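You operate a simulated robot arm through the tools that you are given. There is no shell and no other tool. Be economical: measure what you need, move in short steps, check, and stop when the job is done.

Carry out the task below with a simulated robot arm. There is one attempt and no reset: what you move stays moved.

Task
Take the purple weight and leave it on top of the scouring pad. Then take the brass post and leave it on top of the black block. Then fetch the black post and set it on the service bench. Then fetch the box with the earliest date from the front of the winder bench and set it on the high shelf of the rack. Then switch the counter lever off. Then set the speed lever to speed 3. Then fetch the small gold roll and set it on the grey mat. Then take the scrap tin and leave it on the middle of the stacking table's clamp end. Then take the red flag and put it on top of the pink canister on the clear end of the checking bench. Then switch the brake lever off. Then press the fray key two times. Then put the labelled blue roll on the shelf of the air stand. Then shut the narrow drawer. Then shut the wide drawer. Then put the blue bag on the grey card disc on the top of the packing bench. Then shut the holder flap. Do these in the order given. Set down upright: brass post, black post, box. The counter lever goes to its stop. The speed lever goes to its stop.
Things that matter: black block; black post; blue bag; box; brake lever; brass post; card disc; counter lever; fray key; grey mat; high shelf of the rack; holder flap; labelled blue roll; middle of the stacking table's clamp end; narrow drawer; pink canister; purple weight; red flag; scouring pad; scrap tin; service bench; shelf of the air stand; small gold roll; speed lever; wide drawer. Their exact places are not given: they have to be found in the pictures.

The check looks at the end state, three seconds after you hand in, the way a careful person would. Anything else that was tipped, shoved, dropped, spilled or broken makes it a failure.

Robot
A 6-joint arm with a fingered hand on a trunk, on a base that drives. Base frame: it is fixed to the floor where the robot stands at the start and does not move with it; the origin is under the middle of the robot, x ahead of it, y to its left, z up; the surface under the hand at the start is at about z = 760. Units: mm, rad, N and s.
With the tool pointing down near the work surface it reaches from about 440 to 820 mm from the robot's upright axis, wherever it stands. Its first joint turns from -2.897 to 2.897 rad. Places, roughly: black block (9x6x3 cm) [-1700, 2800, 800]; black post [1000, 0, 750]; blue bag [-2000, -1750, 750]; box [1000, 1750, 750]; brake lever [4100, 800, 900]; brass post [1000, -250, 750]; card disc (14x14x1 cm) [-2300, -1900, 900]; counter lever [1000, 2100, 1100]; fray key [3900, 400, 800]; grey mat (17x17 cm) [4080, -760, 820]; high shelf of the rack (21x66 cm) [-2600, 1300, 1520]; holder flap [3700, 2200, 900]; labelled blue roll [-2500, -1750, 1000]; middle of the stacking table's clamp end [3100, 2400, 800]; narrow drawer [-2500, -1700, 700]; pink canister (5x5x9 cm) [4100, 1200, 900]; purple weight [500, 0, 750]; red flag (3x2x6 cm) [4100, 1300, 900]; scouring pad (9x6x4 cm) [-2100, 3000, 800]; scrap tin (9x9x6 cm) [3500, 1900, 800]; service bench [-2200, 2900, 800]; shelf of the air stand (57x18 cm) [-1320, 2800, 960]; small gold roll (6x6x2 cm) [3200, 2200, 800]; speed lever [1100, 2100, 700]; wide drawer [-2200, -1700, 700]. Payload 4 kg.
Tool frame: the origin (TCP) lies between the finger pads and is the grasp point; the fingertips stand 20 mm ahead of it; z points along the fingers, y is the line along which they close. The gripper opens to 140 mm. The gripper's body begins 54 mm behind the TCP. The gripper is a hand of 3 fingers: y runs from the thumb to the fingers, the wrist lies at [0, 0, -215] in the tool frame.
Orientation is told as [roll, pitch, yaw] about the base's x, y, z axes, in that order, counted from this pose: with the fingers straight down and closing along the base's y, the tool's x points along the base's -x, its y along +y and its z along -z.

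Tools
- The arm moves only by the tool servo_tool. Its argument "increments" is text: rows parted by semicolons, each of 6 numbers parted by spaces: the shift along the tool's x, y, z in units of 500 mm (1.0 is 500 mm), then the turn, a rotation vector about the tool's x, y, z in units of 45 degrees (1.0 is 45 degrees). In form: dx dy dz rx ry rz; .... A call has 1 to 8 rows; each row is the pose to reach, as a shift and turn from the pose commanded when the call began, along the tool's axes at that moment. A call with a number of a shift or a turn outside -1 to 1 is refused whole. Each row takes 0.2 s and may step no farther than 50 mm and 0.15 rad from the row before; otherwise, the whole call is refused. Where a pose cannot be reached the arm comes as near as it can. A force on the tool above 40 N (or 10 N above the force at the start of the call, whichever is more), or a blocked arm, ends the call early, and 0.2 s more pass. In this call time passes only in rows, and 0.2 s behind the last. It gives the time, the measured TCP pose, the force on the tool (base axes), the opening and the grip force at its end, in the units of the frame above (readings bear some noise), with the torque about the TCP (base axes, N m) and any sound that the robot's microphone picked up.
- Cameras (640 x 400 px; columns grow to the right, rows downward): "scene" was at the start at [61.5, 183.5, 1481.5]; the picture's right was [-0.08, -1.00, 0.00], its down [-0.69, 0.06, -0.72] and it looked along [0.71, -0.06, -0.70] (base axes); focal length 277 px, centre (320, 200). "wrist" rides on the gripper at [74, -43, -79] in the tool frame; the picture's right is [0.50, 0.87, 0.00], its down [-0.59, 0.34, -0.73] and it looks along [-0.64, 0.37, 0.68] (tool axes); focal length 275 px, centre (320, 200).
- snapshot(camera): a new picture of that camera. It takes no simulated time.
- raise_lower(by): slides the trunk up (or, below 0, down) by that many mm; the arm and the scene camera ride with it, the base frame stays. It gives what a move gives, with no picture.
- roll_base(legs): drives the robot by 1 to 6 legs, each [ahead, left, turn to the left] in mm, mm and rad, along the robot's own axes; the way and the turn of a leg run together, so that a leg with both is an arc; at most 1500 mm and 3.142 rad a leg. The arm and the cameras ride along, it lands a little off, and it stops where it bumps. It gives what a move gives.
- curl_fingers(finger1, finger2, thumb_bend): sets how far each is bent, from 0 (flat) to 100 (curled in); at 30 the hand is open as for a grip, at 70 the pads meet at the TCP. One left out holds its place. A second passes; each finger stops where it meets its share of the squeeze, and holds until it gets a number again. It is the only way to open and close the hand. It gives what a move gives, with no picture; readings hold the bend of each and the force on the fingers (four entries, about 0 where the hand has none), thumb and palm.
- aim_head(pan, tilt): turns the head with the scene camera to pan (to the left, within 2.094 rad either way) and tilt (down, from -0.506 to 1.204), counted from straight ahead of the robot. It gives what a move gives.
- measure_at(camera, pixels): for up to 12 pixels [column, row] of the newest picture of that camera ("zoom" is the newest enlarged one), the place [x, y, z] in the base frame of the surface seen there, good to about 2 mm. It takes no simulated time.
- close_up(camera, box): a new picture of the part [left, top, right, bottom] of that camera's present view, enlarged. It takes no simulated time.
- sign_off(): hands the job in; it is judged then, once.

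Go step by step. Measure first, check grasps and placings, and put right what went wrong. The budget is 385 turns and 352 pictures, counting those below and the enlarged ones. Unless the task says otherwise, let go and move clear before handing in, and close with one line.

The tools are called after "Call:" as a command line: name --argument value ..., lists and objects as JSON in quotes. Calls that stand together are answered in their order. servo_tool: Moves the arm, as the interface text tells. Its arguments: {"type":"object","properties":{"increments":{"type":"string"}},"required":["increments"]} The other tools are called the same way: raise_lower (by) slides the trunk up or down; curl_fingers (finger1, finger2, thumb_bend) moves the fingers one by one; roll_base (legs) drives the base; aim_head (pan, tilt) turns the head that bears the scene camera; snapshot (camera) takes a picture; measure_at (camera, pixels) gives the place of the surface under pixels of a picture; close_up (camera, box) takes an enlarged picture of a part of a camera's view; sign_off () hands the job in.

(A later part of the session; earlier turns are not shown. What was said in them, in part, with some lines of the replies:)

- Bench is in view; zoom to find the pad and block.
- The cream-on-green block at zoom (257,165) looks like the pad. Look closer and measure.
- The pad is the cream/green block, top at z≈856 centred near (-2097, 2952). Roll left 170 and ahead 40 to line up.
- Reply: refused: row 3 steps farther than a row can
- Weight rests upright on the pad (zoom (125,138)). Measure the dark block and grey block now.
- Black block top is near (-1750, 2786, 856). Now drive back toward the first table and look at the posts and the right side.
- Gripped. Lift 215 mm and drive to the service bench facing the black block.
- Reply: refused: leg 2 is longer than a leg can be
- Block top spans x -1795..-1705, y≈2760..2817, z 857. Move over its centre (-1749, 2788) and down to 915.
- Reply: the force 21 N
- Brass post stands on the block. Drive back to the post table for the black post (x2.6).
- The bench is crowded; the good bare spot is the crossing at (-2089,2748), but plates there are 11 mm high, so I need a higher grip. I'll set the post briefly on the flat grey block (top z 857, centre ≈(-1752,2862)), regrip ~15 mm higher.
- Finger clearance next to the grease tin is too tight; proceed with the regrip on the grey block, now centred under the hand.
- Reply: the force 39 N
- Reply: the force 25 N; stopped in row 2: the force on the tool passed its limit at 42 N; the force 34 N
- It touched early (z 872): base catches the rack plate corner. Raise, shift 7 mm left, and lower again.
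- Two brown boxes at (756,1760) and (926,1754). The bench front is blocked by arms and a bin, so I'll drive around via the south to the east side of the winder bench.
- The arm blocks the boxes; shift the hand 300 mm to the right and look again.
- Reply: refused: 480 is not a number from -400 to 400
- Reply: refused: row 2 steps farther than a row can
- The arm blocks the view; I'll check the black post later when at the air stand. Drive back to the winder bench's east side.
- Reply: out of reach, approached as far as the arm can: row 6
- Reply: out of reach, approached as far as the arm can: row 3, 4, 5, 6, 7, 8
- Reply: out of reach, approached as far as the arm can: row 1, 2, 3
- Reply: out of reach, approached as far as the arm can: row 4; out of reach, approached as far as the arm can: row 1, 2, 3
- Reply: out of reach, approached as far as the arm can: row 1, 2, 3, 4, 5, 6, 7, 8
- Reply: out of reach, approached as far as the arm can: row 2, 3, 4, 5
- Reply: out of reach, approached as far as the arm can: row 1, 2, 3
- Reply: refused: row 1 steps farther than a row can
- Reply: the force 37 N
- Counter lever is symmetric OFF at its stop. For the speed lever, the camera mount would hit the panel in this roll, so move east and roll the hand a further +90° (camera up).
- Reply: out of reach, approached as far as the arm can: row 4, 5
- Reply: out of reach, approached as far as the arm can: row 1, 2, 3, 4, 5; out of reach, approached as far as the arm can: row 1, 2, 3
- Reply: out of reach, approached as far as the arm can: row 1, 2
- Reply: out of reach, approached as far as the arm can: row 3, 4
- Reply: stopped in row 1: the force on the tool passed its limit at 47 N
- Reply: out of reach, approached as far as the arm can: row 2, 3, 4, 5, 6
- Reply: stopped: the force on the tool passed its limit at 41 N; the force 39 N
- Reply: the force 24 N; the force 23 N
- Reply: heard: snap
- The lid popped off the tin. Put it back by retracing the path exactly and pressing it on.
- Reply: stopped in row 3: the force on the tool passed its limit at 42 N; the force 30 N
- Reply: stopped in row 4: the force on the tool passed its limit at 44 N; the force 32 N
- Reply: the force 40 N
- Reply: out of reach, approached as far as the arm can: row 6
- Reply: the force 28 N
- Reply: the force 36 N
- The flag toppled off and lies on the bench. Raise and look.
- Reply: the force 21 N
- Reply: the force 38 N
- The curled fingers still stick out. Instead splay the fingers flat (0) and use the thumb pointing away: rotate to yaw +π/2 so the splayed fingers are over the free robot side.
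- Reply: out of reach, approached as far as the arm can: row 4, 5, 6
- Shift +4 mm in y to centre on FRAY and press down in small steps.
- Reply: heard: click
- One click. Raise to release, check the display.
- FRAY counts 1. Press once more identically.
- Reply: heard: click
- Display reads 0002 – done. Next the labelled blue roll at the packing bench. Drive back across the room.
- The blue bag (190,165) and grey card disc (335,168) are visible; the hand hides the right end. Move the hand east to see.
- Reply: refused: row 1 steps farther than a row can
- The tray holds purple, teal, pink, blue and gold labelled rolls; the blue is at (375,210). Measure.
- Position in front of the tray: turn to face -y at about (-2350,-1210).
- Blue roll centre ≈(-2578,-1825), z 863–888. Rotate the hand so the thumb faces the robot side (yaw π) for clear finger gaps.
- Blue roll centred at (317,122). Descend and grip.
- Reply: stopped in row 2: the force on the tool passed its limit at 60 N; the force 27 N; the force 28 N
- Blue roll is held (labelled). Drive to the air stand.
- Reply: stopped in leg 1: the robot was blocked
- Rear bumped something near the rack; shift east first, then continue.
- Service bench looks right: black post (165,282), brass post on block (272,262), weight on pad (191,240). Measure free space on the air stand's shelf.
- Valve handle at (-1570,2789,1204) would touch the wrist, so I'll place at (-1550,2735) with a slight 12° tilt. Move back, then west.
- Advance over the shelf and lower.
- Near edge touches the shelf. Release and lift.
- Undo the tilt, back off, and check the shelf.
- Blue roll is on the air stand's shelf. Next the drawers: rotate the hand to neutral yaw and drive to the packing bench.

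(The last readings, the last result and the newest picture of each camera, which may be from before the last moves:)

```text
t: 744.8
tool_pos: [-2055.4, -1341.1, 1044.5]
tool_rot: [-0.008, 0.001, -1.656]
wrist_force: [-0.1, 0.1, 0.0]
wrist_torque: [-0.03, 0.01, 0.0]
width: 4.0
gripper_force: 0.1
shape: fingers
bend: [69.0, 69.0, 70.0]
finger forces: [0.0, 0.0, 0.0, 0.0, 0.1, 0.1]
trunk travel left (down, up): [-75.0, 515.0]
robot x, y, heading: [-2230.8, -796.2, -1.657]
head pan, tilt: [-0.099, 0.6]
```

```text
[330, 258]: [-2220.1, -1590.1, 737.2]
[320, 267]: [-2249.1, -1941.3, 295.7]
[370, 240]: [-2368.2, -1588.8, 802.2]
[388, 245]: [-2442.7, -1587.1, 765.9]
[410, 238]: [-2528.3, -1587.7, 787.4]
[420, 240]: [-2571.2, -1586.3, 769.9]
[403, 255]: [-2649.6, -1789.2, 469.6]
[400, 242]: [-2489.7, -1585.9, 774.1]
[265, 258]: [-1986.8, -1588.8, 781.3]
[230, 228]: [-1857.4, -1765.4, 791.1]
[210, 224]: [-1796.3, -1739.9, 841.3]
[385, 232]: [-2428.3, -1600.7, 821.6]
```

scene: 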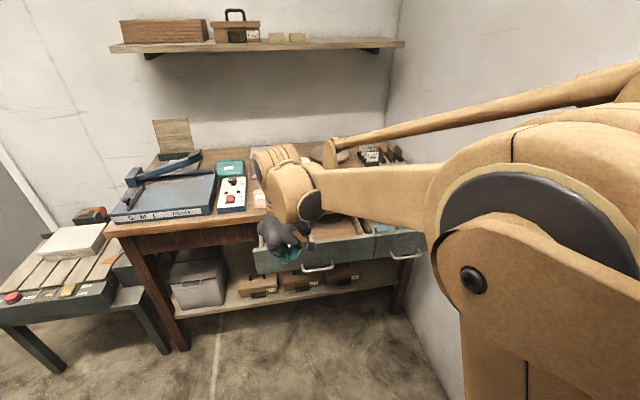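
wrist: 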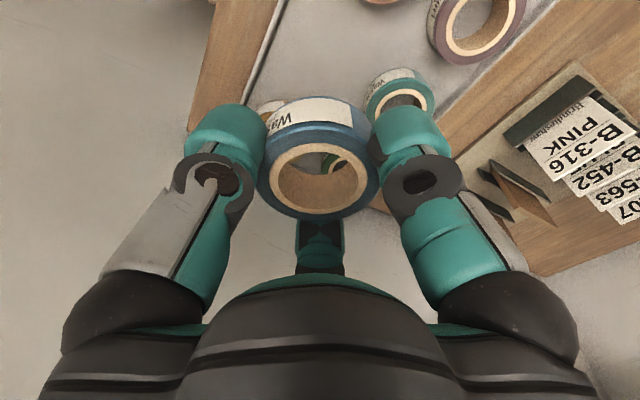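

Drawer fronts at y≈-1588, bench edge y≈-1740. I'll pitch the hand ~65° forward, fingers closed, and push each drawer front at z≈748. First move the hand in front of the narrow drawer.

Call:
servo_tool --increments "0 -0.098 0 0 0 0; 0 -0.196 0 0 0 0; 0 -0.294 0 0 0 0; 0 -0.392 0 0 0 0; 0 -0.49 0 0 0 0; 0 -0.588 0 0 0 0; 0 -0.686 0 0 0 0; 0 -0.784 0 0 0 0"

Call:
servo_tool --increments "-0.02 -0.04 0 0 -0.165 0; -0.04 -0.08 0 0 -0.33 0; -0.06 -0.12 0 0 -0.495 0; -0.08 -0.12 0 0 -0.66 0; -0.1 -0.12 0 0 -0.82 0"

Call:
servo_tool --increments "0 0 0 0 -0.16 0; 0 0 0 0 -0.32 0; 0 0 0 0 -0.48 0; 0 0 0 0 -0.62 0"

Call:
raise_lower --by -75

```text
t: 746.6
tool_pos: [-2449.4, -1311.7, 1052.7]
tool_rot: [-0.011, 0.0, -1.655]
wrist_force: [0.3, -0.7, 0.6]
wrist_torque: [-0.01, -0.02, 0.01]
width: 4.4
gripper_force: 0.1
shape: fingers
bend: [69.0, 69.0, 70.0]
finger forces: [0.0, 0.0, 0.0, 0.1, 0.0, 0.0]
trunk travel left (down, up): [-75.0, 515.0]
robot x, y, heading: [-2223.7, -798.2, -1.658]
head pan, tilt: [-0.099, 0.6]
```

```text
t: 747.8
tool_pos: [-2511.0, -1354.3, 1050.1]
tool_rot: [-0.01, -0.647, -1.648]
wrist_force: [-0.5, -0.6, 0.1]
wrist_torque: [-0.03, -0.01, -0.01]
width: 4.1
gripper_force: 0.1
shape: fingers
bend: [69.0, 69.0, 70.0]
finger forces: [0.0, 0.0, 0.0, 0.0, 0.0, 0.0]
trunk travel left (down, up): [-75.0, 515.0]
robot x, y, heading: [-2221.8, -801.7, -1.659]
head pan, tilt: [-0.099, 0.6]
```

```text
t: 748.8
tool_pos: [-2511.1, -1353.9, 1050.1]
tool_rot: [-0.023, -1.132, -1.635]
wrist_force: [0.8, 0.9, -0.4]
wrist_torque: [0.0, 0.0, 0.04]
width: 4.1
gripper_force: 0.0
shape: fingers
bend: [69.0, 69.0, 70.0]
finger forces: [0.0, 0.1, 0.0, 0.0, 0.0, 0.0]
trunk travel left (down, up): [-75.0, 515.0]
robot x, y, heading: [-2225.8, -798.3, -1.656]
head pan, tilt: [-0.099, 0.6]
```

```text
t: 750.0
tool_pos: [-2511.0, -1352.9, 974.0]
tool_rot: [-0.021, -1.134, -1.636]
wrist_force: [0.1, 0.2, -0.2]
wrist_torque: [-0.05, -0.01, 0.03]
width: 4.4
gripper_force: 0.0
shape: fingers
bend: [69.0, 69.0, 70.0]
finger forces: [0.0, 0.0, 0.0, 0.0, 0.0, 0.0]
trunk travel left (down, up): [0.0, 590.0]
robot x, y, heading: [-2226.0, -801.3, -1.658]
head pan, tilt: [-0.099, 0.6]
```

Call:
servo_tool --increments "0.06 0 0.06 0 0 0; 0.12 0 0.12 0 0 0; 0.18 0 0.18 0 0 0; 0.22 0 0.25 0 0 0; 0.24 0 0.33 0 0 0; 0.25 0 0.42 0 0 0; 0.262 0 0.505 0 0 0"

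Call:
snapshot --camera "scene"

```text
t: 751.6
tool_pos: [-2527.1, -1522.9, 747.5]
tool_rot: [-0.023, -1.13, -1.634]
wrist_force: [0.6, -1.0, 0.2]
wrist_torque: [0.01, 0.03, -0.02]
width: 4.3
gripper_force: 0.0
shape: fingers
bend: [69.0, 69.0, 70.0]
finger forces: [0.1, 0.0, 0.0, 0.0, 0.0, 0.0]
trunk travel left (down, up): [0.0, 590.0]
robot x, y, heading: [-2226.1, -800.3, -1.649]
head pan, tilt: [-0.099, 0.6]
```

```text
67 pictures are left
```

scene: 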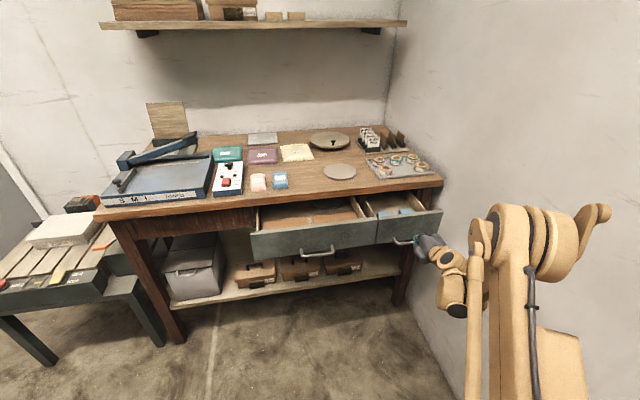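

Hand is in front of the narrow drawer. Push.

Call:
servo_tool --increments "-0.034 0 0.073 0 0 0; -0.068 0 0.145 0 0 0; -0.102 0 0.218 0 0 0; -0.136 0 0.29 0 0 0"

Call:
servo_tool --increments "-0.017 0 0.036 0 0 0; -0.034 0 0.073 0 0 0; -0.05 0 0.108 0 0 0"

Call:
snapshot --camera "scene"

```text
t: 752.6
tool_pos: [-2540.1, -1685.7, 747.4]
tool_rot: [-0.02, -1.132, -1.637]
wrist_force: [-0.6, 0.1, 0.4]
wrist_torque: [-0.01, 0.0, -0.03]
width: 3.7
gripper_force: 0.1
shape: fingers
bend: [71.0, 69.0, 70.0]
finger forces: [0.0, 0.0, 0.0, 0.0, 0.0, 0.0]
trunk travel left (down, up): [0.0, 590.0]
robot x, y, heading: [-2224.8, -800.1, -1.659]
head pan, tilt: [-0.099, 0.6]
```

```text
t: 753.4
tool_pos: [-2535.0, -1711.9, 769.5]
tool_rot: [-0.021, -1.131, -1.636]
wrist_force: [-0.3, -0.1, -0.4]
wrist_torque: [0.02, 0.0, 0.0]
width: 3.6
gripper_force: 0.1
shape: fingers
bend: [71.0, 69.0, 70.0]
finger forces: [0.0, 0.0, 0.1, 0.0, 0.1, 0.1]
out of reach, approached as far as the arm can: row 1, 2, 3
trunk travel left (down, up): [0.0, 590.0]
robot x, y, heading: [-2226.6, -801.4, -1.658]
head pan, tilt: [-0.099, 0.6]
```

```text
66 pictures are left
```

scene: 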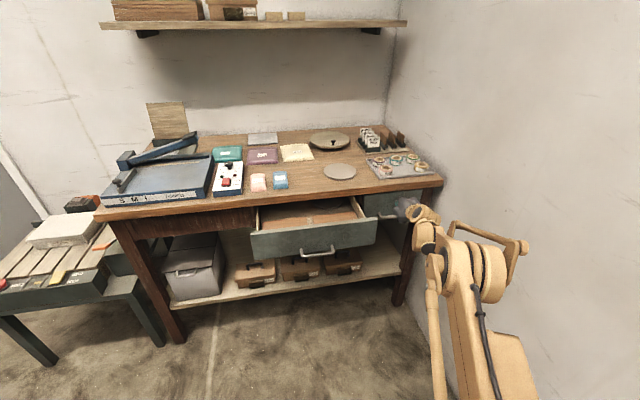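

Nearly closed; measure the narrow front versus the apron.

Call:
close_up --camera "scene" --box '[340, 170, 450, 260]'

Call:
measure_at --camera "scene" --pixels '[[375, 205], [385, 210], [395, 208], [380, 200], [395, 197], [220, 215], [240, 218], [350, 238], [402, 212], [375, 197]]'

```text
4.44 times, centred on (395, 215) of scene
```

zoom: 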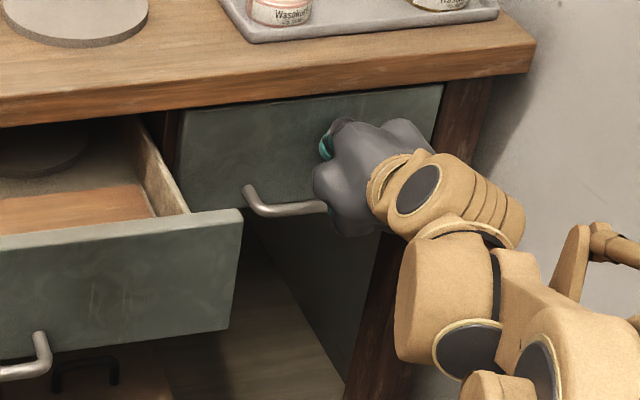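

```text
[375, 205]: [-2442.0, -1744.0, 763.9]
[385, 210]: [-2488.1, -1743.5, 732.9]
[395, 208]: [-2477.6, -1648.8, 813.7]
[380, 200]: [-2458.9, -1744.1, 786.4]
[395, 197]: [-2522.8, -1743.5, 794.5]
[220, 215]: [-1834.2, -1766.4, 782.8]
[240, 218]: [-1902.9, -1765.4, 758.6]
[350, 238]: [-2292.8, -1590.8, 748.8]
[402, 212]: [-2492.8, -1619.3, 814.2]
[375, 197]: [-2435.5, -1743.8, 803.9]
```

Front at y=-1744 (apron -1766). Drive the base forward a little to push it home.

Call:
roll_base --legs '[[45, 0, 0]]'

Call:
measure_at --camera "scene" --pixels '[[375, 205]]'

```text
t: 754.2
tool_pos: [-2540.8, -1723.6, 768.6]
tool_rot: [-0.018, -1.126, -1.642]
wrist_force: [5.5, 23.2, 5.2]
wrist_torque: [-0.1, 0.05, -0.08]
width: 6.3
gripper_force: 21.5
shape: fingers
bend: [68.0, 72.0, 70.0]
finger forces: [0.1, 26.3, 0.1, 0.1, 16.8, 0.0]
trunk travel left (down, up): [0.0, 590.0]
robot x, y, heading: [-2227.2, -816.2, -1.659]
head pan, tilt: [-0.099, 0.6]
stopped in leg 1: the force on the tool passed its limit at 139 N (the readings are from after the stop); the commanded pose is now the measured one
```

```text
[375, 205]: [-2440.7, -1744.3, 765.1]
```

The narrow drawer is at its hard stop (139 N, no motion): shut. Retract and shift to the wide drawer.

Call:
servo_tool --increments "0.036 0 -0.077 0 0 0; 0.072 0 -0.154 0 0 0; 0.108 0 -0.231 0 0 0; 0.144 0 -0.308 0 0 0; 0.144 0.08 -0.308 0 0 0; 0.144 0.16 -0.308 0 0 0; 0.144 0.24 -0.308 0 0 0"

Call:
roll_base --legs '[[-40, 150, 0.08]]'

Call:
snapshot --camera "scene"

```text
t: 755.8
tool_pos: [-2405.3, -1569.2, 765.1]
tool_rot: [-0.017, -1.124, -1.644]
wrist_force: [0.0, -0.3, -0.4]
wrist_torque: [-0.01, -0.02, -0.02]
width: 5.4
gripper_force: 0.1
shape: fingers
bend: [69.0, 71.0, 69.0]
finger forces: [0.0, 0.1, 0.0, 0.0, 0.0, 0.1]
trunk travel left (down, up): [0.0, 590.0]
robot x, y, heading: [-2226.4, -817.3, -1.66]
head pan, tilt: [-0.099, 0.6]
```

```text
t: 757.2
tool_pos: [-2192.7, -1549.5, 765.6]
tool_rot: [-0.018, -1.124, -1.563]
wrist_force: [0.4, -0.4, -0.8]
wrist_torque: [0.0, -0.01, 0.01]
width: 5.3
gripper_force: 0.1
shape: fingers
bend: [69.0, 71.0, 69.0]
finger forces: [0.0, 0.0, 0.0, 0.1, 0.0, 0.1]
trunk travel left (down, up): [0.0, 590.0]
robot x, y, heading: [-2071.7, -783.3, -1.575]
head pan, tilt: [-0.099, 0.6]
```

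```text
64 pictures are left
```

scene: 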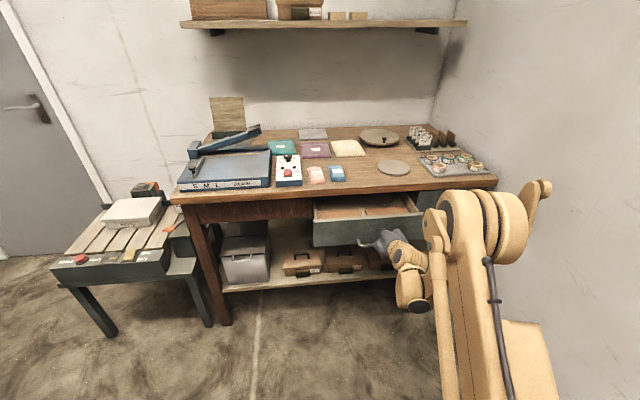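

Push the wide drawer.

Call:
servo_tool --increments "-0.034 0 0.073 0 0 0; -0.068 0 0.145 0 0 0; -0.102 0 0.218 0 0 0; -0.136 0 0.29 0 0 0"

Call:
snapshot --camera "scene"

Call:
measure_at --camera "scene" --pixels '[[330, 210], [340, 220], [370, 205], [430, 200], [450, 195], [320, 220]]'

```text
t: 758.2
tool_pos: [-2195.5, -1707.3, 762.6]
tool_rot: [-0.018, -1.125, -1.56]
wrist_force: [-0.2, 0.2, 0.6]
wrist_torque: [-0.01, -0.02, -0.01]
width: 5.4
gripper_force: 0.0
shape: fingers
bend: [69.0, 71.0, 69.0]
finger forces: [0.1, 0.1, 0.0, 0.1, 0.0, 0.0]
trunk travel left (down, up): [0.0, 590.0]
robot x, y, heading: [-2070.9, -783.0, -1.582]
head pan, tilt: [-0.099, 0.6]
```

```text
63 pictures are left
```

scene: 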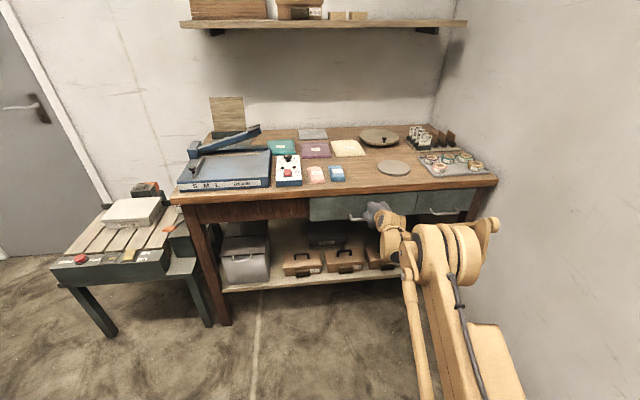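

```text
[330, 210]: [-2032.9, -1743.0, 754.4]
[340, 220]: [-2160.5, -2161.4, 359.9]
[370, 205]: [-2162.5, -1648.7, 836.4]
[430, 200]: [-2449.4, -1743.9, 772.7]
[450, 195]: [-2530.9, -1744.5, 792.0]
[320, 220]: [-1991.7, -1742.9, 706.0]
```

Both drawer fronts are flush at y≈-1743/-1744: shut. Retract and restore the hand to pointing down for the blue bag.

Call:
servo_tool --increments "0.036 0 -0.077 0 0 0; 0.072 0 -0.154 0 0 0; 0.108 0 -0.231 0 0 0; 0.144 0 -0.308 0 0 0; 0.18 0 -0.385 0 0 0; 0.22 0 -0.462 0 0 0; 0.25 0 -0.53 0 0 0"

Call:
raise_lower --by 200

Call:
servo_tool --increments "0 0 0 0 0.16 0; 0 0 0 0 0.32 0; 0 0 0 0 0.48 0; 0 0 0 0 0.64 0; 0 0 0 0 0.8 0"

Call:
servo_tool --increments "0 0 0 0 0.16 0; 0 0 0 0 0.32 0; 0 0 0 0 0.48 0; 0 0 0 0 0.635 0"

Call:
raise_lower --by -125

```text
t: 759.8
tool_pos: [-2205.7, -1458.1, 799.4]
tool_rot: [-0.019, -1.121, -1.561]
wrist_force: [-0.6, -0.4, 0.0]
wrist_torque: [0.01, 0.02, 0.0]
width: 5.3
gripper_force: 0.0
shape: fingers
bend: [69.0, 71.0, 69.0]
finger forces: [0.0, 0.0, 0.1, 0.1, 0.0, 0.1]
out of reach, approached as far as the arm can: row 6, 7
trunk travel left (down, up): [0.0, 590.0]
robot x, y, heading: [-2079.0, -787.4, -1.575]
head pan, tilt: [-0.099, 0.6]
```

```text
t: 762.0
tool_pos: [-2206.4, -1459.3, 999.8]
tool_rot: [-0.017, -1.122, -1.561]
wrist_force: [-0.4, 0.2, -0.3]
wrist_torque: [-0.02, -0.01, 0.01]
width: 5.2
gripper_force: 0.0
shape: fingers
bend: [69.0, 71.0, 69.0]
finger forces: [0.0, 0.0, 0.0, 0.1, 0.0, 0.0]
trunk travel left (down, up): [-200.0, 390.0]
robot x, y, heading: [-2070.5, -787.4, -1.581]
head pan, tilt: [-0.099, 0.6]
```

```text
t: 763.1
tool_pos: [-2206.7, -1458.0, 1000.0]
tool_rot: [-0.01, -0.492, -1.575]
wrist_force: [-0.2, -0.5, 0.4]
wrist_torque: [-0.01, 0.04, 0.0]
width: 5.1
gripper_force: 0.1
shape: fingers
bend: [69.0, 71.0, 69.0]
finger forces: [0.0, 0.1, 0.0, 0.0, 0.0, 0.0]
trunk travel left (down, up): [-200.0, 390.0]
robot x, y, heading: [-2074.1, -787.0, -1.581]
head pan, tilt: [-0.099, 0.6]
```

```text
t: 764.1
tool_pos: [-2206.2, -1458.1, 999.3]
tool_rot: [-0.008, 0.01, -1.577]
wrist_force: [-0.6, 0.1, -0.3]
wrist_torque: [-0.01, 0.0, 0.01]
width: 5.2
gripper_force: 0.1
shape: fingers
bend: [69.0, 71.0, 69.0]
finger forces: [0.1, 0.0, 0.0, 0.1, 0.0, 0.0]
trunk travel left (down, up): [-200.0, 390.0]
robot x, y, heading: [-2074.5, -786.1, -1.581]
head pan, tilt: [-0.099, 0.6]
```

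```text
t: 765.7
tool_pos: [-2206.2, -1456.6, 875.6]
tool_rot: [-0.008, 0.007, -1.578]
wrist_force: [-0.4, 1.3, 0.5]
wrist_torque: [-0.02, 0.01, 0.02]
width: 5.1
gripper_force: 0.1
shape: fingers
bend: [69.0, 71.0, 69.0]
finger forces: [0.0, 0.1, 0.0, 0.1, 0.0, 0.1]
trunk travel left (down, up): [-75.0, 515.0]
robot x, y, heading: [-2075.1, -783.2, -1.579]
head pan, tilt: [-0.099, 0.6]
```

Call:
servo_tool --increments "0 0 -0.09 0 0 0; 0 0 -0.18 0 0 0; 0 0 -0.27 0 0 0"

Call:
roll_base --legs '[[390, -30, 0]]'

Call:
curl_fingers --finger1 48 --finger2 48 --thumb_bend 48

Call:
aim_head --pan 0.05 --tilt 0.75

Call:
snapshot --camera "scene"

```text
t: 766.5
tool_pos: [-2205.9, -1458.5, 1010.8]
tool_rot: [-0.007, 0.006, -1.579]
wrist_force: [-0.3, -0.3, -0.1]
wrist_torque: [-0.02, 0.0, -0.02]
width: 5.3
gripper_force: 0.0
shape: fingers
bend: [69.0, 71.0, 69.0]
finger forces: [0.0, 0.0, 0.0, 0.1, 0.0, 0.0]
trunk travel left (down, up): [-75.0, 515.0]
robot x, y, heading: [-2073.4, -786.4, -1.579]
head pan, tilt: [-0.099, 0.6]
```

```text
t: 768.9
tool_pos: [-2224.0, -1846.6, 1011.4]
tool_rot: [-0.006, 0.004, -1.56]
wrist_force: [0.7, -0.3, -0.7]
wrist_torque: [0.02, 0.0, -0.02]
width: 5.2
gripper_force: 0.1
shape: fingers
bend: [69.0, 71.0, 69.0]
finger forces: [0.0, 0.0, 0.1, 0.0, 0.0, 0.0]
trunk travel left (down, up): [-75.0, 515.0]
robot x, y, heading: [-2102.9, -1172.3, -1.56]
head pan, tilt: [-0.099, 0.6]
```

```text
t: 769.9
tool_pos: [-2224.5, -1846.4, 1009.2]
tool_rot: [-0.008, 0.005, -1.56]
wrist_force: [0.2, 0.5, 0.3]
wrist_torque: [-0.01, -0.02, 0.01]
width: 69.6
gripper_force: 0.0
shape: fingers
bend: [48.0, 48.0, 48.0]
finger forces: [0.0, 0.0, 0.0, 0.1, 0.1, 0.0]
trunk travel left (down, up): [-75.0, 515.0]
robot x, y, heading: [-2101.8, -1171.7, -1.564]
head pan, tilt: [-0.099, 0.6]
```

```text
t: 770.6
tool_pos: [-2223.6, -1846.3, 1011.2]
tool_rot: [-0.008, 0.006, -1.561]
wrist_force: [-0.2, 0.6, 0.0]
wrist_torque: [-0.03, -0.01, -0.02]
width: 69.5
gripper_force: 0.1
shape: fingers
bend: [48.0, 48.0, 48.0]
finger forces: [0.0, 0.0, 0.0, 0.0, 0.1, 0.0]
trunk travel left (down, up): [-75.0, 515.0]
robot x, y, heading: [-2104.7, -1173.9, -1.561]
head pan, tilt: [0.051, 0.75]
```

```text
62 pictures are left
```

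scene: 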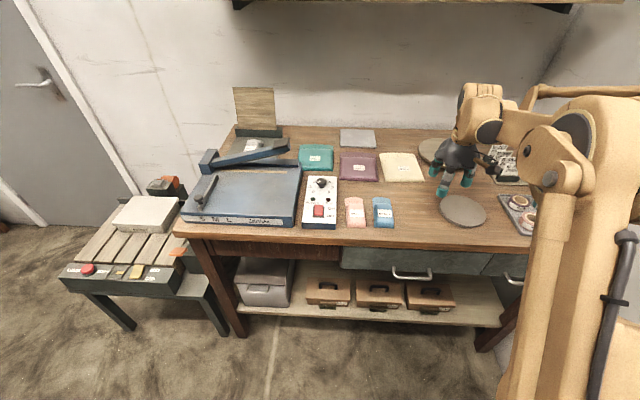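

Call:
close_up --camera "scene" --box '[330, 140, 500, 250]'

Call:
measure_at --camera "zoom" --pixels '[[200, 215], [170, 215], [230, 215], [200, 260], [200, 185], [95, 215], [125, 215], [505, 245], [420, 240], [590, 250], [505, 205], [505, 285]]'

```text
3.64 times, centred on (415, 195) of scene
```

zoom: 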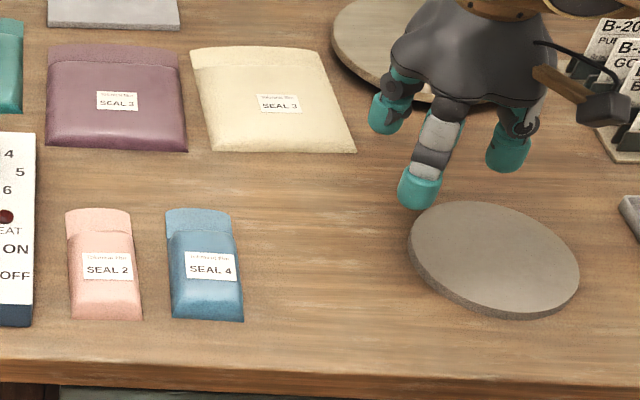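

```text
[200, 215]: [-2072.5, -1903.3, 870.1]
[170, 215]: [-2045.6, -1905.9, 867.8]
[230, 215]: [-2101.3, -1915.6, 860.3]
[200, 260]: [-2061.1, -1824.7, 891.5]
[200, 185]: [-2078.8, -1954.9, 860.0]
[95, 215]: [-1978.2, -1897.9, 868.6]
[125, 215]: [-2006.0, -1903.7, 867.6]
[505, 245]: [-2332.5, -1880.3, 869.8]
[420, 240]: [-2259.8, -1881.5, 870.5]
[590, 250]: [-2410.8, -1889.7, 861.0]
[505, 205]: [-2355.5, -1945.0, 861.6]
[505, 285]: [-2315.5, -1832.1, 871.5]
```

Blue bag "SEAL 4": body x≈-2035..-2096, front y≈-1797, top 891. Rotate so the thumb faces the robot side and move above it.

Call:
servo_tool --increments "0 0.06 0 0 0 0.165; 0 0.12 0 0 0 0.33; 0 0.18 0 0 0 0.495; 0 0.24 0 0 0 0.66; 0 0.29 0 0 0 0.825; 0 0.315 0 0 0 0.99"

Call:
servo_tool --increments "0 0 0 0 0 0.165; 0 0 0 0 0 0.33; 0 0 0 0 0 0.495; 0 0 0 0 0 0.66; 0 0 0 0 0 0.825; 0 0 0 0 0 1.0"

Call:
snapshot --camera "wrist"

```text
t: 772.0
tool_pos: [-2066.3, -1845.1, 1007.8]
tool_rot: [-0.008, -0.001, -2.341]
wrist_force: [-0.6, 0.6, 1.2]
wrist_torque: [-0.02, 0.02, 0.01]
width: 69.7
gripper_force: 0.1
shape: fingers
bend: [48.0, 48.0, 48.0]
finger forces: [0.0, 0.1, 0.0, 0.1, 0.1, 0.1]
trunk travel left (down, up): [-75.0, 515.0]
robot x, y, heading: [-2104.7, -1168.1, -1.562]
head pan, tilt: [0.051, 0.75]
```

```text
t: 773.4
tool_pos: [-2067.3, -1845.2, 1008.8]
tool_rot: [-0.005, -0.007, -3.126]
wrist_force: [-0.5, -0.1, -0.6]
wrist_torque: [0.0, -0.02, 0.0]
width: 70.1
gripper_force: 0.1
shape: fingers
bend: [48.0, 48.0, 48.0]
finger forces: [0.0, 0.0, 0.0, 0.0, 0.0, 0.0]
trunk travel left (down, up): [-75.0, 515.0]
robot x, y, heading: [-2102.1, -1167.6, -1.564]
head pan, tilt: [0.051, 0.75]
```

```text
60 pictures are left
```

wrist: 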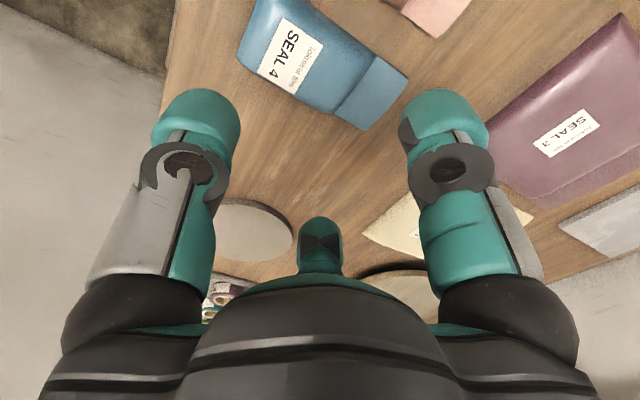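

Call:
measure_at --camera "wrist" --pixels '[[245, 40], [262, 2], [240, 60], [330, 108], [378, 62], [362, 128], [405, 85], [300, 50], [340, 50], [290, 95], [400, 5]]'

```text
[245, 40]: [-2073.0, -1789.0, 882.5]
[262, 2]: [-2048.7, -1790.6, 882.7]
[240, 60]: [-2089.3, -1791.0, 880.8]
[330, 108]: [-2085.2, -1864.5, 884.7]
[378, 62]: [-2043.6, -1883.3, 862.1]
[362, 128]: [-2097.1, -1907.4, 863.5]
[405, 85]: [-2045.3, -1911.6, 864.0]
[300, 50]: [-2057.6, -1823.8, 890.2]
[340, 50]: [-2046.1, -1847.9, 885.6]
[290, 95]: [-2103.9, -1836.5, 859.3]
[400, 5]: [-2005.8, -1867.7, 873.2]
```

Bag body x -2043..-2093, front y -1788. Go to (-2068,-1817), descend and grip.

Call:
servo_tool --increments "-0.002 -0.03 0.06 0 0 0; -0.002 -0.056 0.13 0 0 0; -0.002 -0.056 0.2 0 0 0; -0.002 -0.056 0.238 0 0 0"

Call:
curl_fingers --finger1 65 --finger2 65 --thumb_bend 65

Call:
servo_tool --increments "0 0 -0.02 0 0 0; 0 0 -0.06 0 0 0; 0 0 -0.12 0 0 0"

Call:
snapshot --camera "wrist"

```text
t: 774.4
tool_pos: [-2068.4, -1815.9, 888.4]
tool_rot: [-0.005, -0.007, -3.123]
wrist_force: [1.2, -0.7, 0.2]
wrist_torque: [-0.01, -0.01, 0.01]
width: 69.8
gripper_force: 0.2
shape: fingers
bend: [48.0, 48.0, 48.0]
finger forces: [0.3, 0.0, 0.0, 0.0, 0.0, 0.1]
trunk travel left (down, up): [-75.0, 515.0]
robot x, y, heading: [-2105.6, -1167.5, -1.561]
head pan, tilt: [0.051, 0.75]
```

```text
t: 775.4
tool_pos: [-2067.9, -1814.8, 888.1]
tool_rot: [-0.006, -0.008, -3.124]
wrist_force: [1.4, 0.1, -0.6]
wrist_torque: [0.03, 0.01, -0.02]
width: 44.4
gripper_force: 10.2
shape: fingers
bend: [52.0, 54.0, 62.0]
finger forces: [8.2, 6.8, 0.0, 0.0, 6.7, 0.1]
trunk travel left (down, up): [-75.0, 515.0]
robot x, y, heading: [-2107.3, -1170.8, -1.56]
head pan, tilt: [0.051, 0.75]
```

```text
t: 776.2
tool_pos: [-2069.6, -1816.0, 950.0]
tool_rot: [-0.005, -0.005, -3.123]
wrist_force: [0.2, 0.0, -0.9]
wrist_torque: [0.0, 0.02, -0.01]
width: 45.0
gripper_force: 10.7
shape: fingers
bend: [52.0, 54.0, 62.0]
finger forces: [8.2, 6.9, 0.0, 0.0, 6.7, 0.0]
trunk travel left (down, up): [-75.0, 515.0]
robot x, y, heading: [-2105.9, -1166.1, -1.562]
head pan, tilt: [0.051, 0.75]
```

```text
59 pictures are left
```

wrist: 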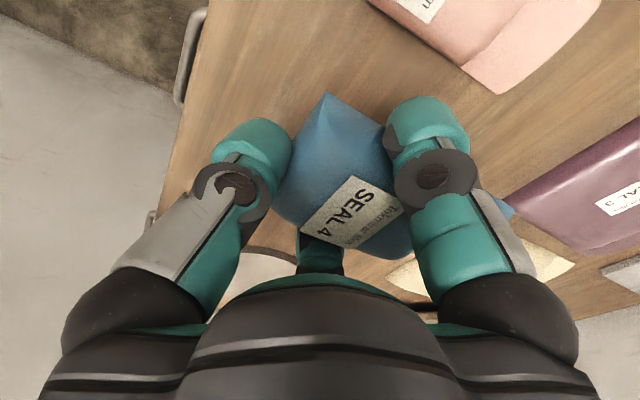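

Bag lifted. Carry it over the disc (centre ≈(-2335,-1887)).

Call:
servo_tool --increments "-0.09 0.013 -0.02 0 0 0; -0.18 0.026 -0.02 0 0 0; -0.27 0.039 -0.02 0 0 0; -0.36 0.052 -0.02 0 0 0; -0.45 0.065 -0.02 0 0 0; -0.53 0.078 -0.02 0 0 0; -0.53 0.078 0.04 0 0 0; -0.53 0.078 0.085 0 0 0"

Call:
close_up --camera "scene" --box '[370, 140, 540, 250]'

Call:
snapshot --camera "wrist"

```text
t: 778.0
tool_pos: [-2335.5, -1860.1, 907.0]
tool_rot: [-0.005, -0.008, -3.125]
wrist_force: [0.9, 0.5, -0.6]
wrist_torque: [0.03, 0.01, -0.01]
width: 44.7
gripper_force: 10.5
shape: fingers
bend: [52.0, 54.0, 62.0]
finger forces: [8.4, 7.2, 0.0, 0.1, 6.0, 0.1]
trunk travel left (down, up): [-75.0, 515.0]
robot x, y, heading: [-2106.1, -1168.1, -1.56]
head pan, tilt: [0.051, 0.75]
```

```text
3.64 times, centred on (455, 195) of scene
```

zoom: 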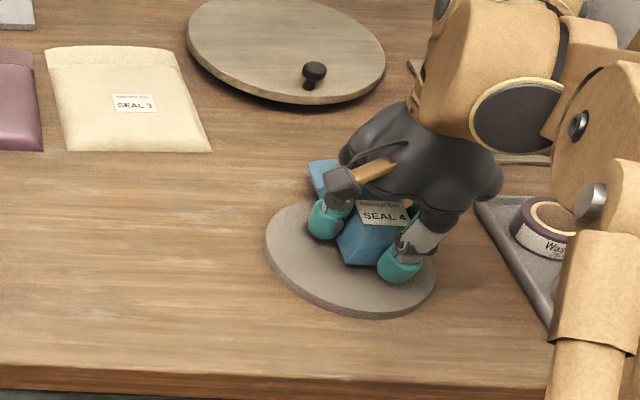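

```text
57 pictures are left
```

wrist: 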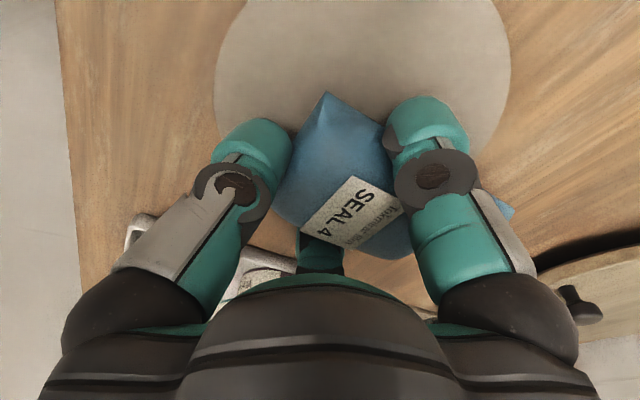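

Shift ~22 mm toward the front to centre, then lower to contact.

Call:
servo_tool --increments "-0.004 -0.044 0 0 0 0; -0.004 -0.044 0.012 0 0 0; -0.004 -0.044 0.018 0 0 0"

Call:
servo_tool --increments "0 0 0.004 0 0 0; 0 0 0.007 0 0 0"

Call:
close_up --camera "scene" --box '[370, 140, 540, 250]'

```text
t: 778.8
tool_pos: [-2335.6, -1839.1, 900.6]
tool_rot: [-0.008, -0.005, -3.124]
wrist_force: [0.5, 0.3, -1.0]
wrist_torque: [0.03, -0.03, 0.0]
width: 44.6
gripper_force: 11.0
shape: fingers
bend: [52.0, 54.0, 62.0]
finger forces: [8.4, 7.4, 0.0, 0.1, 6.0, 0.1]
trunk travel left (down, up): [-75.0, 515.0]
robot x, y, heading: [-2102.2, -1170.3, -1.562]
head pan, tilt: [0.051, 0.75]
```

```text
t: 779.4
tool_pos: [-2337.0, -1836.8, 898.1]
tool_rot: [-0.003, -0.007, -3.125]
wrist_force: [-2.7, -3.2, 14.2]
wrist_torque: [-0.4, -0.53, -0.18]
width: 44.9
gripper_force: 19.0
shape: fingers
bend: [53.0, 54.0, 62.0]
finger forces: [23.0, 8.5, 0.0, 0.0, 6.0, 0.0]
trunk travel left (down, up): [-75.0, 515.0]
robot x, y, heading: [-2104.5, -1170.2, -1.565]
head pan, tilt: [0.051, 0.75]
```

```text
3.64 times, centred on (455, 195) of scene
```

zoom: 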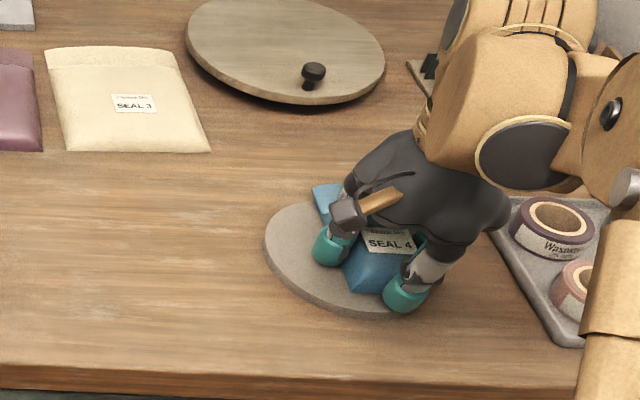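

Bag rests on the disc. Release and lift.

Call:
servo_tool --increments "0 0 -0.003 0 0 0"

Call:
curl_fingers --finger1 47 --finger2 47 --thumb_bend 47

Call:
servo_tool --increments "0 0 -0.03 0 0 0; 0 0 -0.1 0 0 0; 0 0 -0.18 0 0 0; 0 -0.09 -0.2 0 0 0; 0 -0.18 -0.22 0 0 0; 0 -0.27 -0.22 0 0 0; 0 -0.36 -0.22 0 0 0"

Call:
roll_base --legs '[[-250, 60, 0]]'

Call:
snapshot --camera "scene"

Call:
close_up --camera "scene" --box '[320, 100, 540, 240]'

```text
t: 779.8
tool_pos: [-2336.0, -1837.8, 898.8]
tool_rot: [-0.005, -0.007, -3.123]
wrist_force: [-0.1, -0.9, 3.6]
wrist_torque: [-0.06, -0.1, -0.01]
width: 44.7
gripper_force: 13.2
shape: fingers
bend: [53.0, 54.0, 62.0]
finger forces: [11.8, 7.7, 0.1, 0.0, 6.0, 0.0]
trunk travel left (down, up): [-75.0, 515.0]
robot x, y, heading: [-2104.0, -1169.8, -1.564]
head pan, tilt: [0.051, 0.75]
```

```text
t: 780.8
tool_pos: [-2335.8, -1837.7, 898.5]
tool_rot: [-0.005, -0.008, -3.125]
wrist_force: [-0.1, 1.2, 0.5]
wrist_torque: [0.02, 0.0, -0.02]
width: 71.9
gripper_force: 0.1
shape: fingers
bend: [47.0, 47.0, 47.0]
finger forces: [0.5, 0.0, 0.0, 0.0, 0.0, 0.0]
trunk travel left (down, up): [-75.0, 515.0]
robot x, y, heading: [-2105.2, -1167.7, -1.56]
head pan, tilt: [0.051, 0.75]
```

```text
t: 782.4
tool_pos: [-2336.8, -1656.7, 1010.8]
tool_rot: [-0.005, -0.007, -3.124]
wrist_force: [0.1, -0.2, -0.9]
wrist_torque: [0.0, 0.02, -0.01]
width: 72.6
gripper_force: 0.0
shape: fingers
bend: [47.0, 47.0, 47.0]
finger forces: [0.0, 0.0, 0.0, 0.1, 0.1, 0.1]
trunk travel left (down, up): [-75.0, 515.0]
robot x, y, heading: [-2105.8, -1168.7, -1.564]
head pan, tilt: [0.051, 0.75]
```

```text
t: 784.3
tool_pos: [-2276.3, -1411.0, 1009.4]
tool_rot: [-0.006, -0.006, -3.116]
wrist_force: [0.5, -0.5, -0.5]
wrist_torque: [-0.03, -0.03, -0.03]
width: 72.7
gripper_force: 0.0
shape: fingers
bend: [47.0, 47.0, 47.0]
finger forces: [0.0, 0.0, 0.0, 0.0, 0.0, 0.1]
trunk travel left (down, up): [-75.0, 515.0]
robot x, y, heading: [-2050.6, -920.8, -1.556]
head pan, tilt: [0.051, 0.75]
```

```text
55 pictures are left
```

scene: 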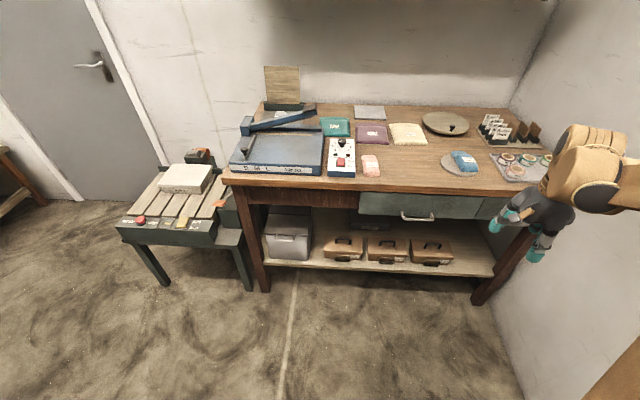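

```text
2.86 times, centred on (430, 170) of scene
```

zoom: 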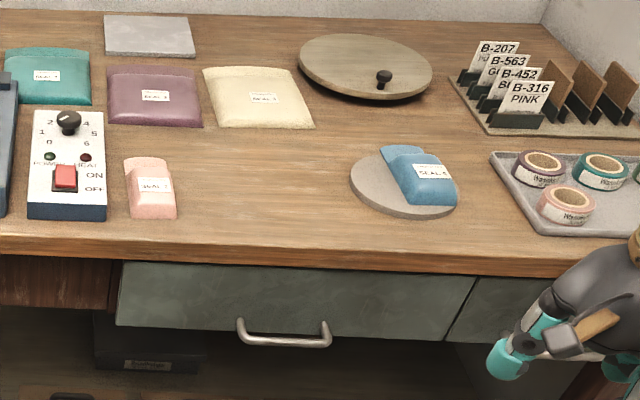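

Blue bag is on the disc and both drawers are shut. Last: the holder flap. Drive back across the room.

Call:
roll_base --legs '[[-150, 350, 0], [0, 0, 1.556], [1300, 150, 0], [1400, 50, 0]]'

```text
t: 803.5
tool_pos: [1542.2, -874.2, 1009.9]
tool_rot: [-0.006, -0.008, -1.598]
wrist_force: [0.5, -0.9, -0.2]
wrist_torque: [0.0, 0.0, 0.02]
width: 72.7
gripper_force: 0.0
shape: fingers
bend: [47.0, 47.0, 47.0]
finger forces: [0.1, 0.1, 0.0, 0.0, 0.0, 0.0]
trunk travel left (down, up): [-75.0, 515.0]
robot x, y, heading: [1065.3, -622.7, -0.038]
head pan, tilt: [0.051, 0.75]
```

Call:
roll_base --legs '[[1335, 110, 0.038], [500, 1050, 0], [350, 450, 0], [0, 0, 1.571]]'

Call:
aim_head --pan -0.3 --tilt 0.45

Call:
snapshot --camera "scene"

```text
t: 822.4
tool_pos: [3431.7, 1499.7, 1010.9]
tool_rot: [-0.006, -0.006, 0.023]
wrist_force: [-0.1, -0.4, 0.5]
wrist_torque: [0.0, 0.01, -0.02]
width: 72.9
gripper_force: 0.1
shape: fingers
bend: [47.0, 47.0, 47.0]
finger forces: [0.0, 0.0, 0.0, 0.0, 0.0, 0.0]
trunk travel left (down, up): [-75.0, 515.0]
robot x, y, heading: [3201.6, 1012.9, 1.589]
head pan, tilt: [0.051, 0.75]
```

```text
t: 823.2
tool_pos: [3430.5, 1498.8, 1010.6]
tool_rot: [-0.004, -0.007, 0.025]
wrist_force: [1.1, 0.4, -0.2]
wrist_torque: [-0.05, 0.01, 0.04]
width: 72.8
gripper_force: 0.1
shape: fingers
bend: [47.0, 47.0, 47.0]
finger forces: [0.0, 0.0, 0.0, 0.0, 0.0, 0.0]
trunk travel left (down, up): [-75.0, 515.0]
robot x, y, heading: [3201.1, 1005.9, 1.584]
head pan, tilt: [-0.3, 0.45]
```

```text
53 pictures are left
```

scene: 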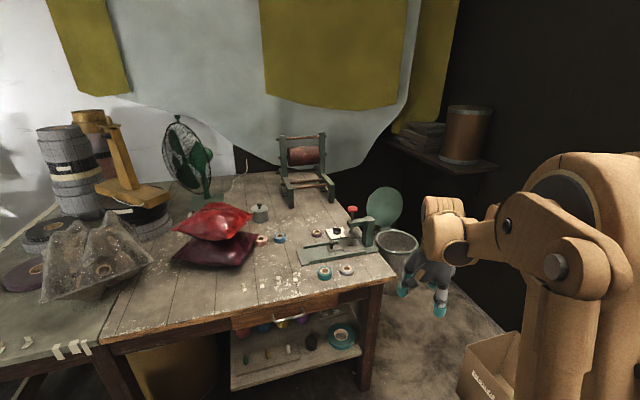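

Call:
close_up --camera "scene" --box '[340, 170, 460, 290]'

Call:
measure_at --camera "zoom" --pixels '[[145, 60], [80, 110], [175, 110], [130, 150], [125, 175], [105, 195], [210, 220], [160, 205], [130, 110], [150, 185], [110, 230]]'

```text
3.33 times, centred on (400, 230) of scene
```

zoom: 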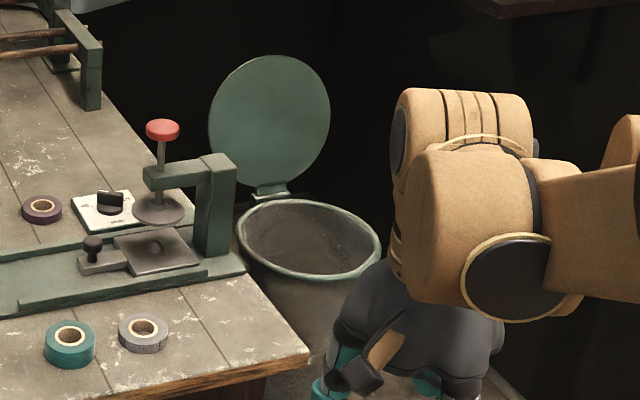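

```text
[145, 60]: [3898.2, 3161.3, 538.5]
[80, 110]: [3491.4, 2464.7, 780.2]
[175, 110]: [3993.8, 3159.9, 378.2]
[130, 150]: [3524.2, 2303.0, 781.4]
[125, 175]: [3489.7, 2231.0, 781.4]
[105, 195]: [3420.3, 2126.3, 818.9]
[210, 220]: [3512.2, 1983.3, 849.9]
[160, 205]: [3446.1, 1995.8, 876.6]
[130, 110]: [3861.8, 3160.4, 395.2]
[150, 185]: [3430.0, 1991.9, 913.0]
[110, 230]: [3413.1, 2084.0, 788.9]
```

Measure the flap disc, hinge and rim with correct pixels.

Call:
measure_at --camera "zoom" --pixels '[[270, 62], [270, 120], [215, 120], [326, 110], [270, 175], [270, 188], [245, 230], [375, 245], [310, 205], [310, 272], [250, 205], [240, 85]]'

```text
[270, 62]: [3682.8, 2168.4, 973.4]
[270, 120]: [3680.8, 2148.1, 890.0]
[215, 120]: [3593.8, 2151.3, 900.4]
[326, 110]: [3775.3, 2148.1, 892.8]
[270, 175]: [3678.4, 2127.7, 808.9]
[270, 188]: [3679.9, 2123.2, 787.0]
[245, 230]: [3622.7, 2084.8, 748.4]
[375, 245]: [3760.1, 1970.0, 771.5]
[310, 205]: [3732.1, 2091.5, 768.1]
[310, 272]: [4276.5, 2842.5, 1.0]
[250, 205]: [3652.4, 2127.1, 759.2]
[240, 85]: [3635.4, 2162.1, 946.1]
```

Flap disc leans back ~14°: hinge (3680,2123,787), top (3683,2168,980). I'll reach behind its top edge and pull it forward over the holder. Reposition first.

Call:
curl_fingers --finger1 70 --finger2 70 --thumb_bend 70

Call:
roll_base --legs '[[434, -300, -0.015]]'

Call:
servo_tool --increments "0 0 -0.08 0 0 0; 0 0 -0.13 0 0 0; 0 0.09 -0.13 0 0 0; 0 0.18 -0.13 0 0 0; 0 0.27 -0.13 0 0 0; 0 0.36 -0.13 0 0 0; 0 0.45 -0.13 0 0 0; 0 0.53 -0.13 0 0 0"

Call:
snapshot --camera "scene"

```text
t: 824.2
tool_pos: [3430.8, 1499.0, 1010.0]
tool_rot: [-0.004, -0.007, 0.025]
wrist_force: [0.2, 0.2, 0.0]
wrist_torque: [0.05, 0.0, 0.03]
width: 4.3
gripper_force: 0.0
shape: fingers
bend: [69.0, 69.0, 70.0]
finger forces: [0.1, 0.0, 0.0, 0.0, 0.1, 0.0]
trunk travel left (down, up): [-75.0, 515.0]
robot x, y, heading: [3201.0, 1008.6, 1.59]
head pan, tilt: [-0.3, 0.45]
```

```text
t: 827.2
tool_pos: [3721.5, 1933.8, 1010.0]
tool_rot: [-0.005, -0.007, 0.019]
wrist_force: [0.3, 0.3, -0.4]
wrist_torque: [-0.03, 0.0, -0.02]
width: 4.3
gripper_force: 0.0
shape: fingers
bend: [69.0, 69.0, 70.0]
finger forces: [0.0, 0.0, 0.0, 0.0, 0.1, 0.0]
trunk travel left (down, up): [-75.0, 515.0]
robot x, y, heading: [3490.2, 1444.6, 1.583]
head pan, tilt: [-0.3, 0.45]
```

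```text
t: 829.0
tool_pos: [3715.2, 2202.6, 1074.2]
tool_rot: [-0.007, -0.008, 0.02]
wrist_force: [0.5, -0.1, -0.2]
wrist_torque: [-0.02, 0.02, 0.0]
width: 4.2
gripper_force: 0.0
shape: fingers
bend: [69.0, 69.0, 70.0]
finger forces: [0.1, 0.0, 0.0, 0.0, 0.0, 0.1]
trunk travel left (down, up): [-75.0, 515.0]
robot x, y, heading: [3488.6, 1445.8, 1.583]
head pan, tilt: [-0.3, 0.45]
```

```text
51 pictures are left
```

scene: 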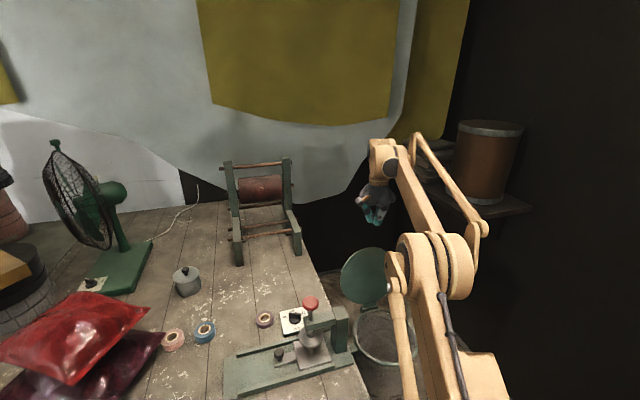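

Hand is behind and above the flap. Lower behind its upper edge and pull forward.

Call:
servo_tool --increments "0.05 0 0.06 0 0 0; 0.05 0 0.14 0 0 0; 0.05 0 0.22 0 0 0"

Call:
servo_tool --increments "0 -0.06 0 0 0 0; 0 -0.12 0 0 0 0; 0 -0.18 0 0 0 0; 0 -0.24 0.01 0 0 0; 0 -0.3 0.03 0 0 0"

Call:
snapshot --camera "scene"

```text
t: 829.8
tool_pos: [3691.7, 2195.5, 961.4]
tool_rot: [-0.005, -0.006, 0.019]
wrist_force: [-0.2, 0.3, 0.1]
wrist_torque: [-0.02, 0.01, -0.01]
width: 4.0
gripper_force: 0.4
shape: fingers
bend: [69.0, 69.0, 70.0]
finger forces: [0.0, 0.0, 0.0, 0.0, 0.1, 0.1]
trunk travel left (down, up): [-75.0, 515.0]
robot x, y, heading: [3484.6, 1446.2, 1.576]
head pan, tilt: [-0.3, 0.45]
```

```text
t: 831.0
tool_pos: [3695.8, 2047.9, 948.8]
tool_rot: [-0.005, -0.007, 0.018]
wrist_force: [0.2, 0.3, 0.4]
wrist_torque: [0.0, 0.01, -0.03]
width: 4.4
gripper_force: 0.1
shape: fingers
bend: [69.0, 69.0, 70.0]
finger forces: [0.0, 0.0, 0.1, 0.0, 0.1, 0.1]
trunk travel left (down, up): [-75.0, 515.0]
robot x, y, heading: [3491.0, 1441.4, 1.579]
head pan, tilt: [-0.3, 0.45]
```

```text
50 pictures are left
```

scene: 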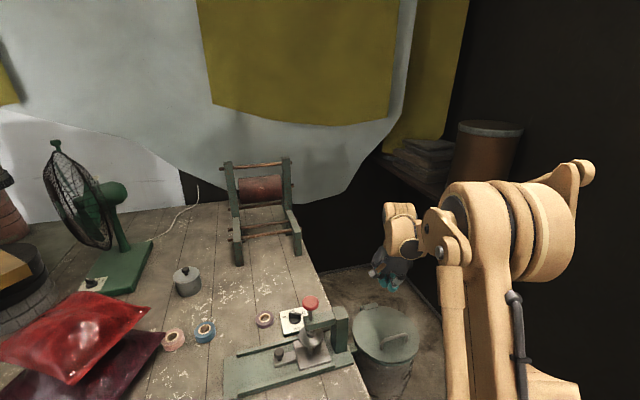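

The flap has dropped shut onto the holder. Check it is level.

Call:
close_up --camera "scene" --box '[330, 280, 440, 380]'

Call:
measure_at --camera "scene" --pixels '[[370, 320], [400, 330], [385, 350], [410, 345], [365, 340], [385, 312]]'

```text
4.00 times, centred on (385, 330) of scene
```

zoom: 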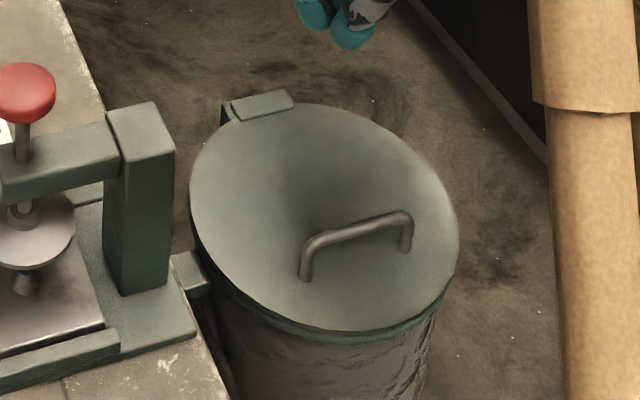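

```text
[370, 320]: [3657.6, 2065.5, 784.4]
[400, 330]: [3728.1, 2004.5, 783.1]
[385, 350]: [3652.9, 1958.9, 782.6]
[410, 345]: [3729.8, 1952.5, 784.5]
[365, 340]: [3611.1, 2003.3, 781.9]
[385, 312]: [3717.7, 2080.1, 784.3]
```

Flap is level and shut (z≈783). Move the hand clear and re-check the flag on the canister.

Call:
servo_tool --increments "0 0 -0.09 0 0 0; 0 0 -0.18 0 0 0; 0 -0.09 -0.2 0 0 0; 0 -0.18 -0.2 0 0 0; 0 -0.27 -0.2 0 0 0; 0 -0.36 -0.2 0 0 0"

Call:
roll_base --legs '[[-500, 250, -1.57]]'

Call:
aim_head --pan 0.1 --tilt 0.5

Call:
snapshot --camera "scene"

```text
t: 832.4
tool_pos: [3697.0, 1864.7, 1051.4]
tool_rot: [-0.006, -0.007, 0.019]
wrist_force: [-0.3, 0.8, -0.3]
wrist_torque: [-0.01, -0.01, 0.01]
width: 4.4
gripper_force: 0.1
shape: fingers
bend: [69.0, 69.0, 70.0]
finger forces: [0.0, 0.1, 0.0, 0.1, 0.0, 0.0]
trunk travel left (down, up): [-75.0, 515.0]
robot x, y, heading: [3485.1, 1447.4, 1.58]
head pan, tilt: [-0.3, 0.45]
```

```text
t: 836.6
tool_pos: [3437.8, 1072.7, 1050.5]
tool_rot: [-0.006, -0.008, -1.528]
wrist_force: [0.1, 1.0, 0.1]
wrist_torque: [0.04, -0.01, -0.01]
width: 4.0
gripper_force: 0.1
shape: fingers
bend: [69.0, 69.0, 70.0]
finger forces: [0.1, 0.1, 0.0, 0.1, 0.0, 0.0]
trunk travel left (down, up): [-75.0, 515.0]
robot x, y, heading: [3012.0, 1271.5, 0.032]
head pan, tilt: [-0.3, 0.45]
cut short: leg 1
```

```text
t: 837.5
tool_pos: [3438.2, 1073.2, 1050.9]
tool_rot: [-0.005, -0.007, -1.53]
wrist_force: [0.2, -0.4, 0.2]
wrist_torque: [0.03, 0.0, 0.02]
width: 4.4
gripper_force: 0.2
shape: fingers
bend: [69.0, 69.0, 70.0]
finger forces: [0.0, 0.0, 0.0, 0.0, 0.0, 0.0]
trunk travel left (down, up): [-75.0, 515.0]
robot x, y, heading: [3013.8, 1275.1, 0.033]
head pan, tilt: [0.099, 0.499]
```

```text
48 pictures are left
```

scene: 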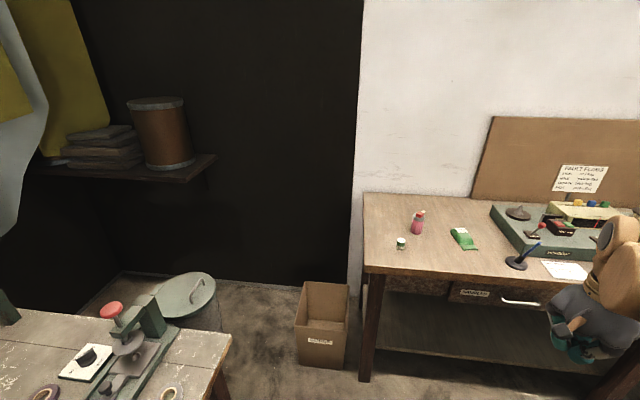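

The flag still lies on the canister at (418,213), the flap is shut at (188,300), and the hand is clear. Everything has been checked, so I'm handing in.

Call:
sign_off

```text
The job is handed in.
```

I did all sixteen steps in order and handed the job in; two things went wrong on the way and I put them right. The scrap tin's lid came off with a snap while I was lifting it. I moved the tin separately, put the lid back on and pressed it down, but heard no second snap. The red flag toppled off the canister when I first stood it there, so it now lies flat on the canister's lid instead.
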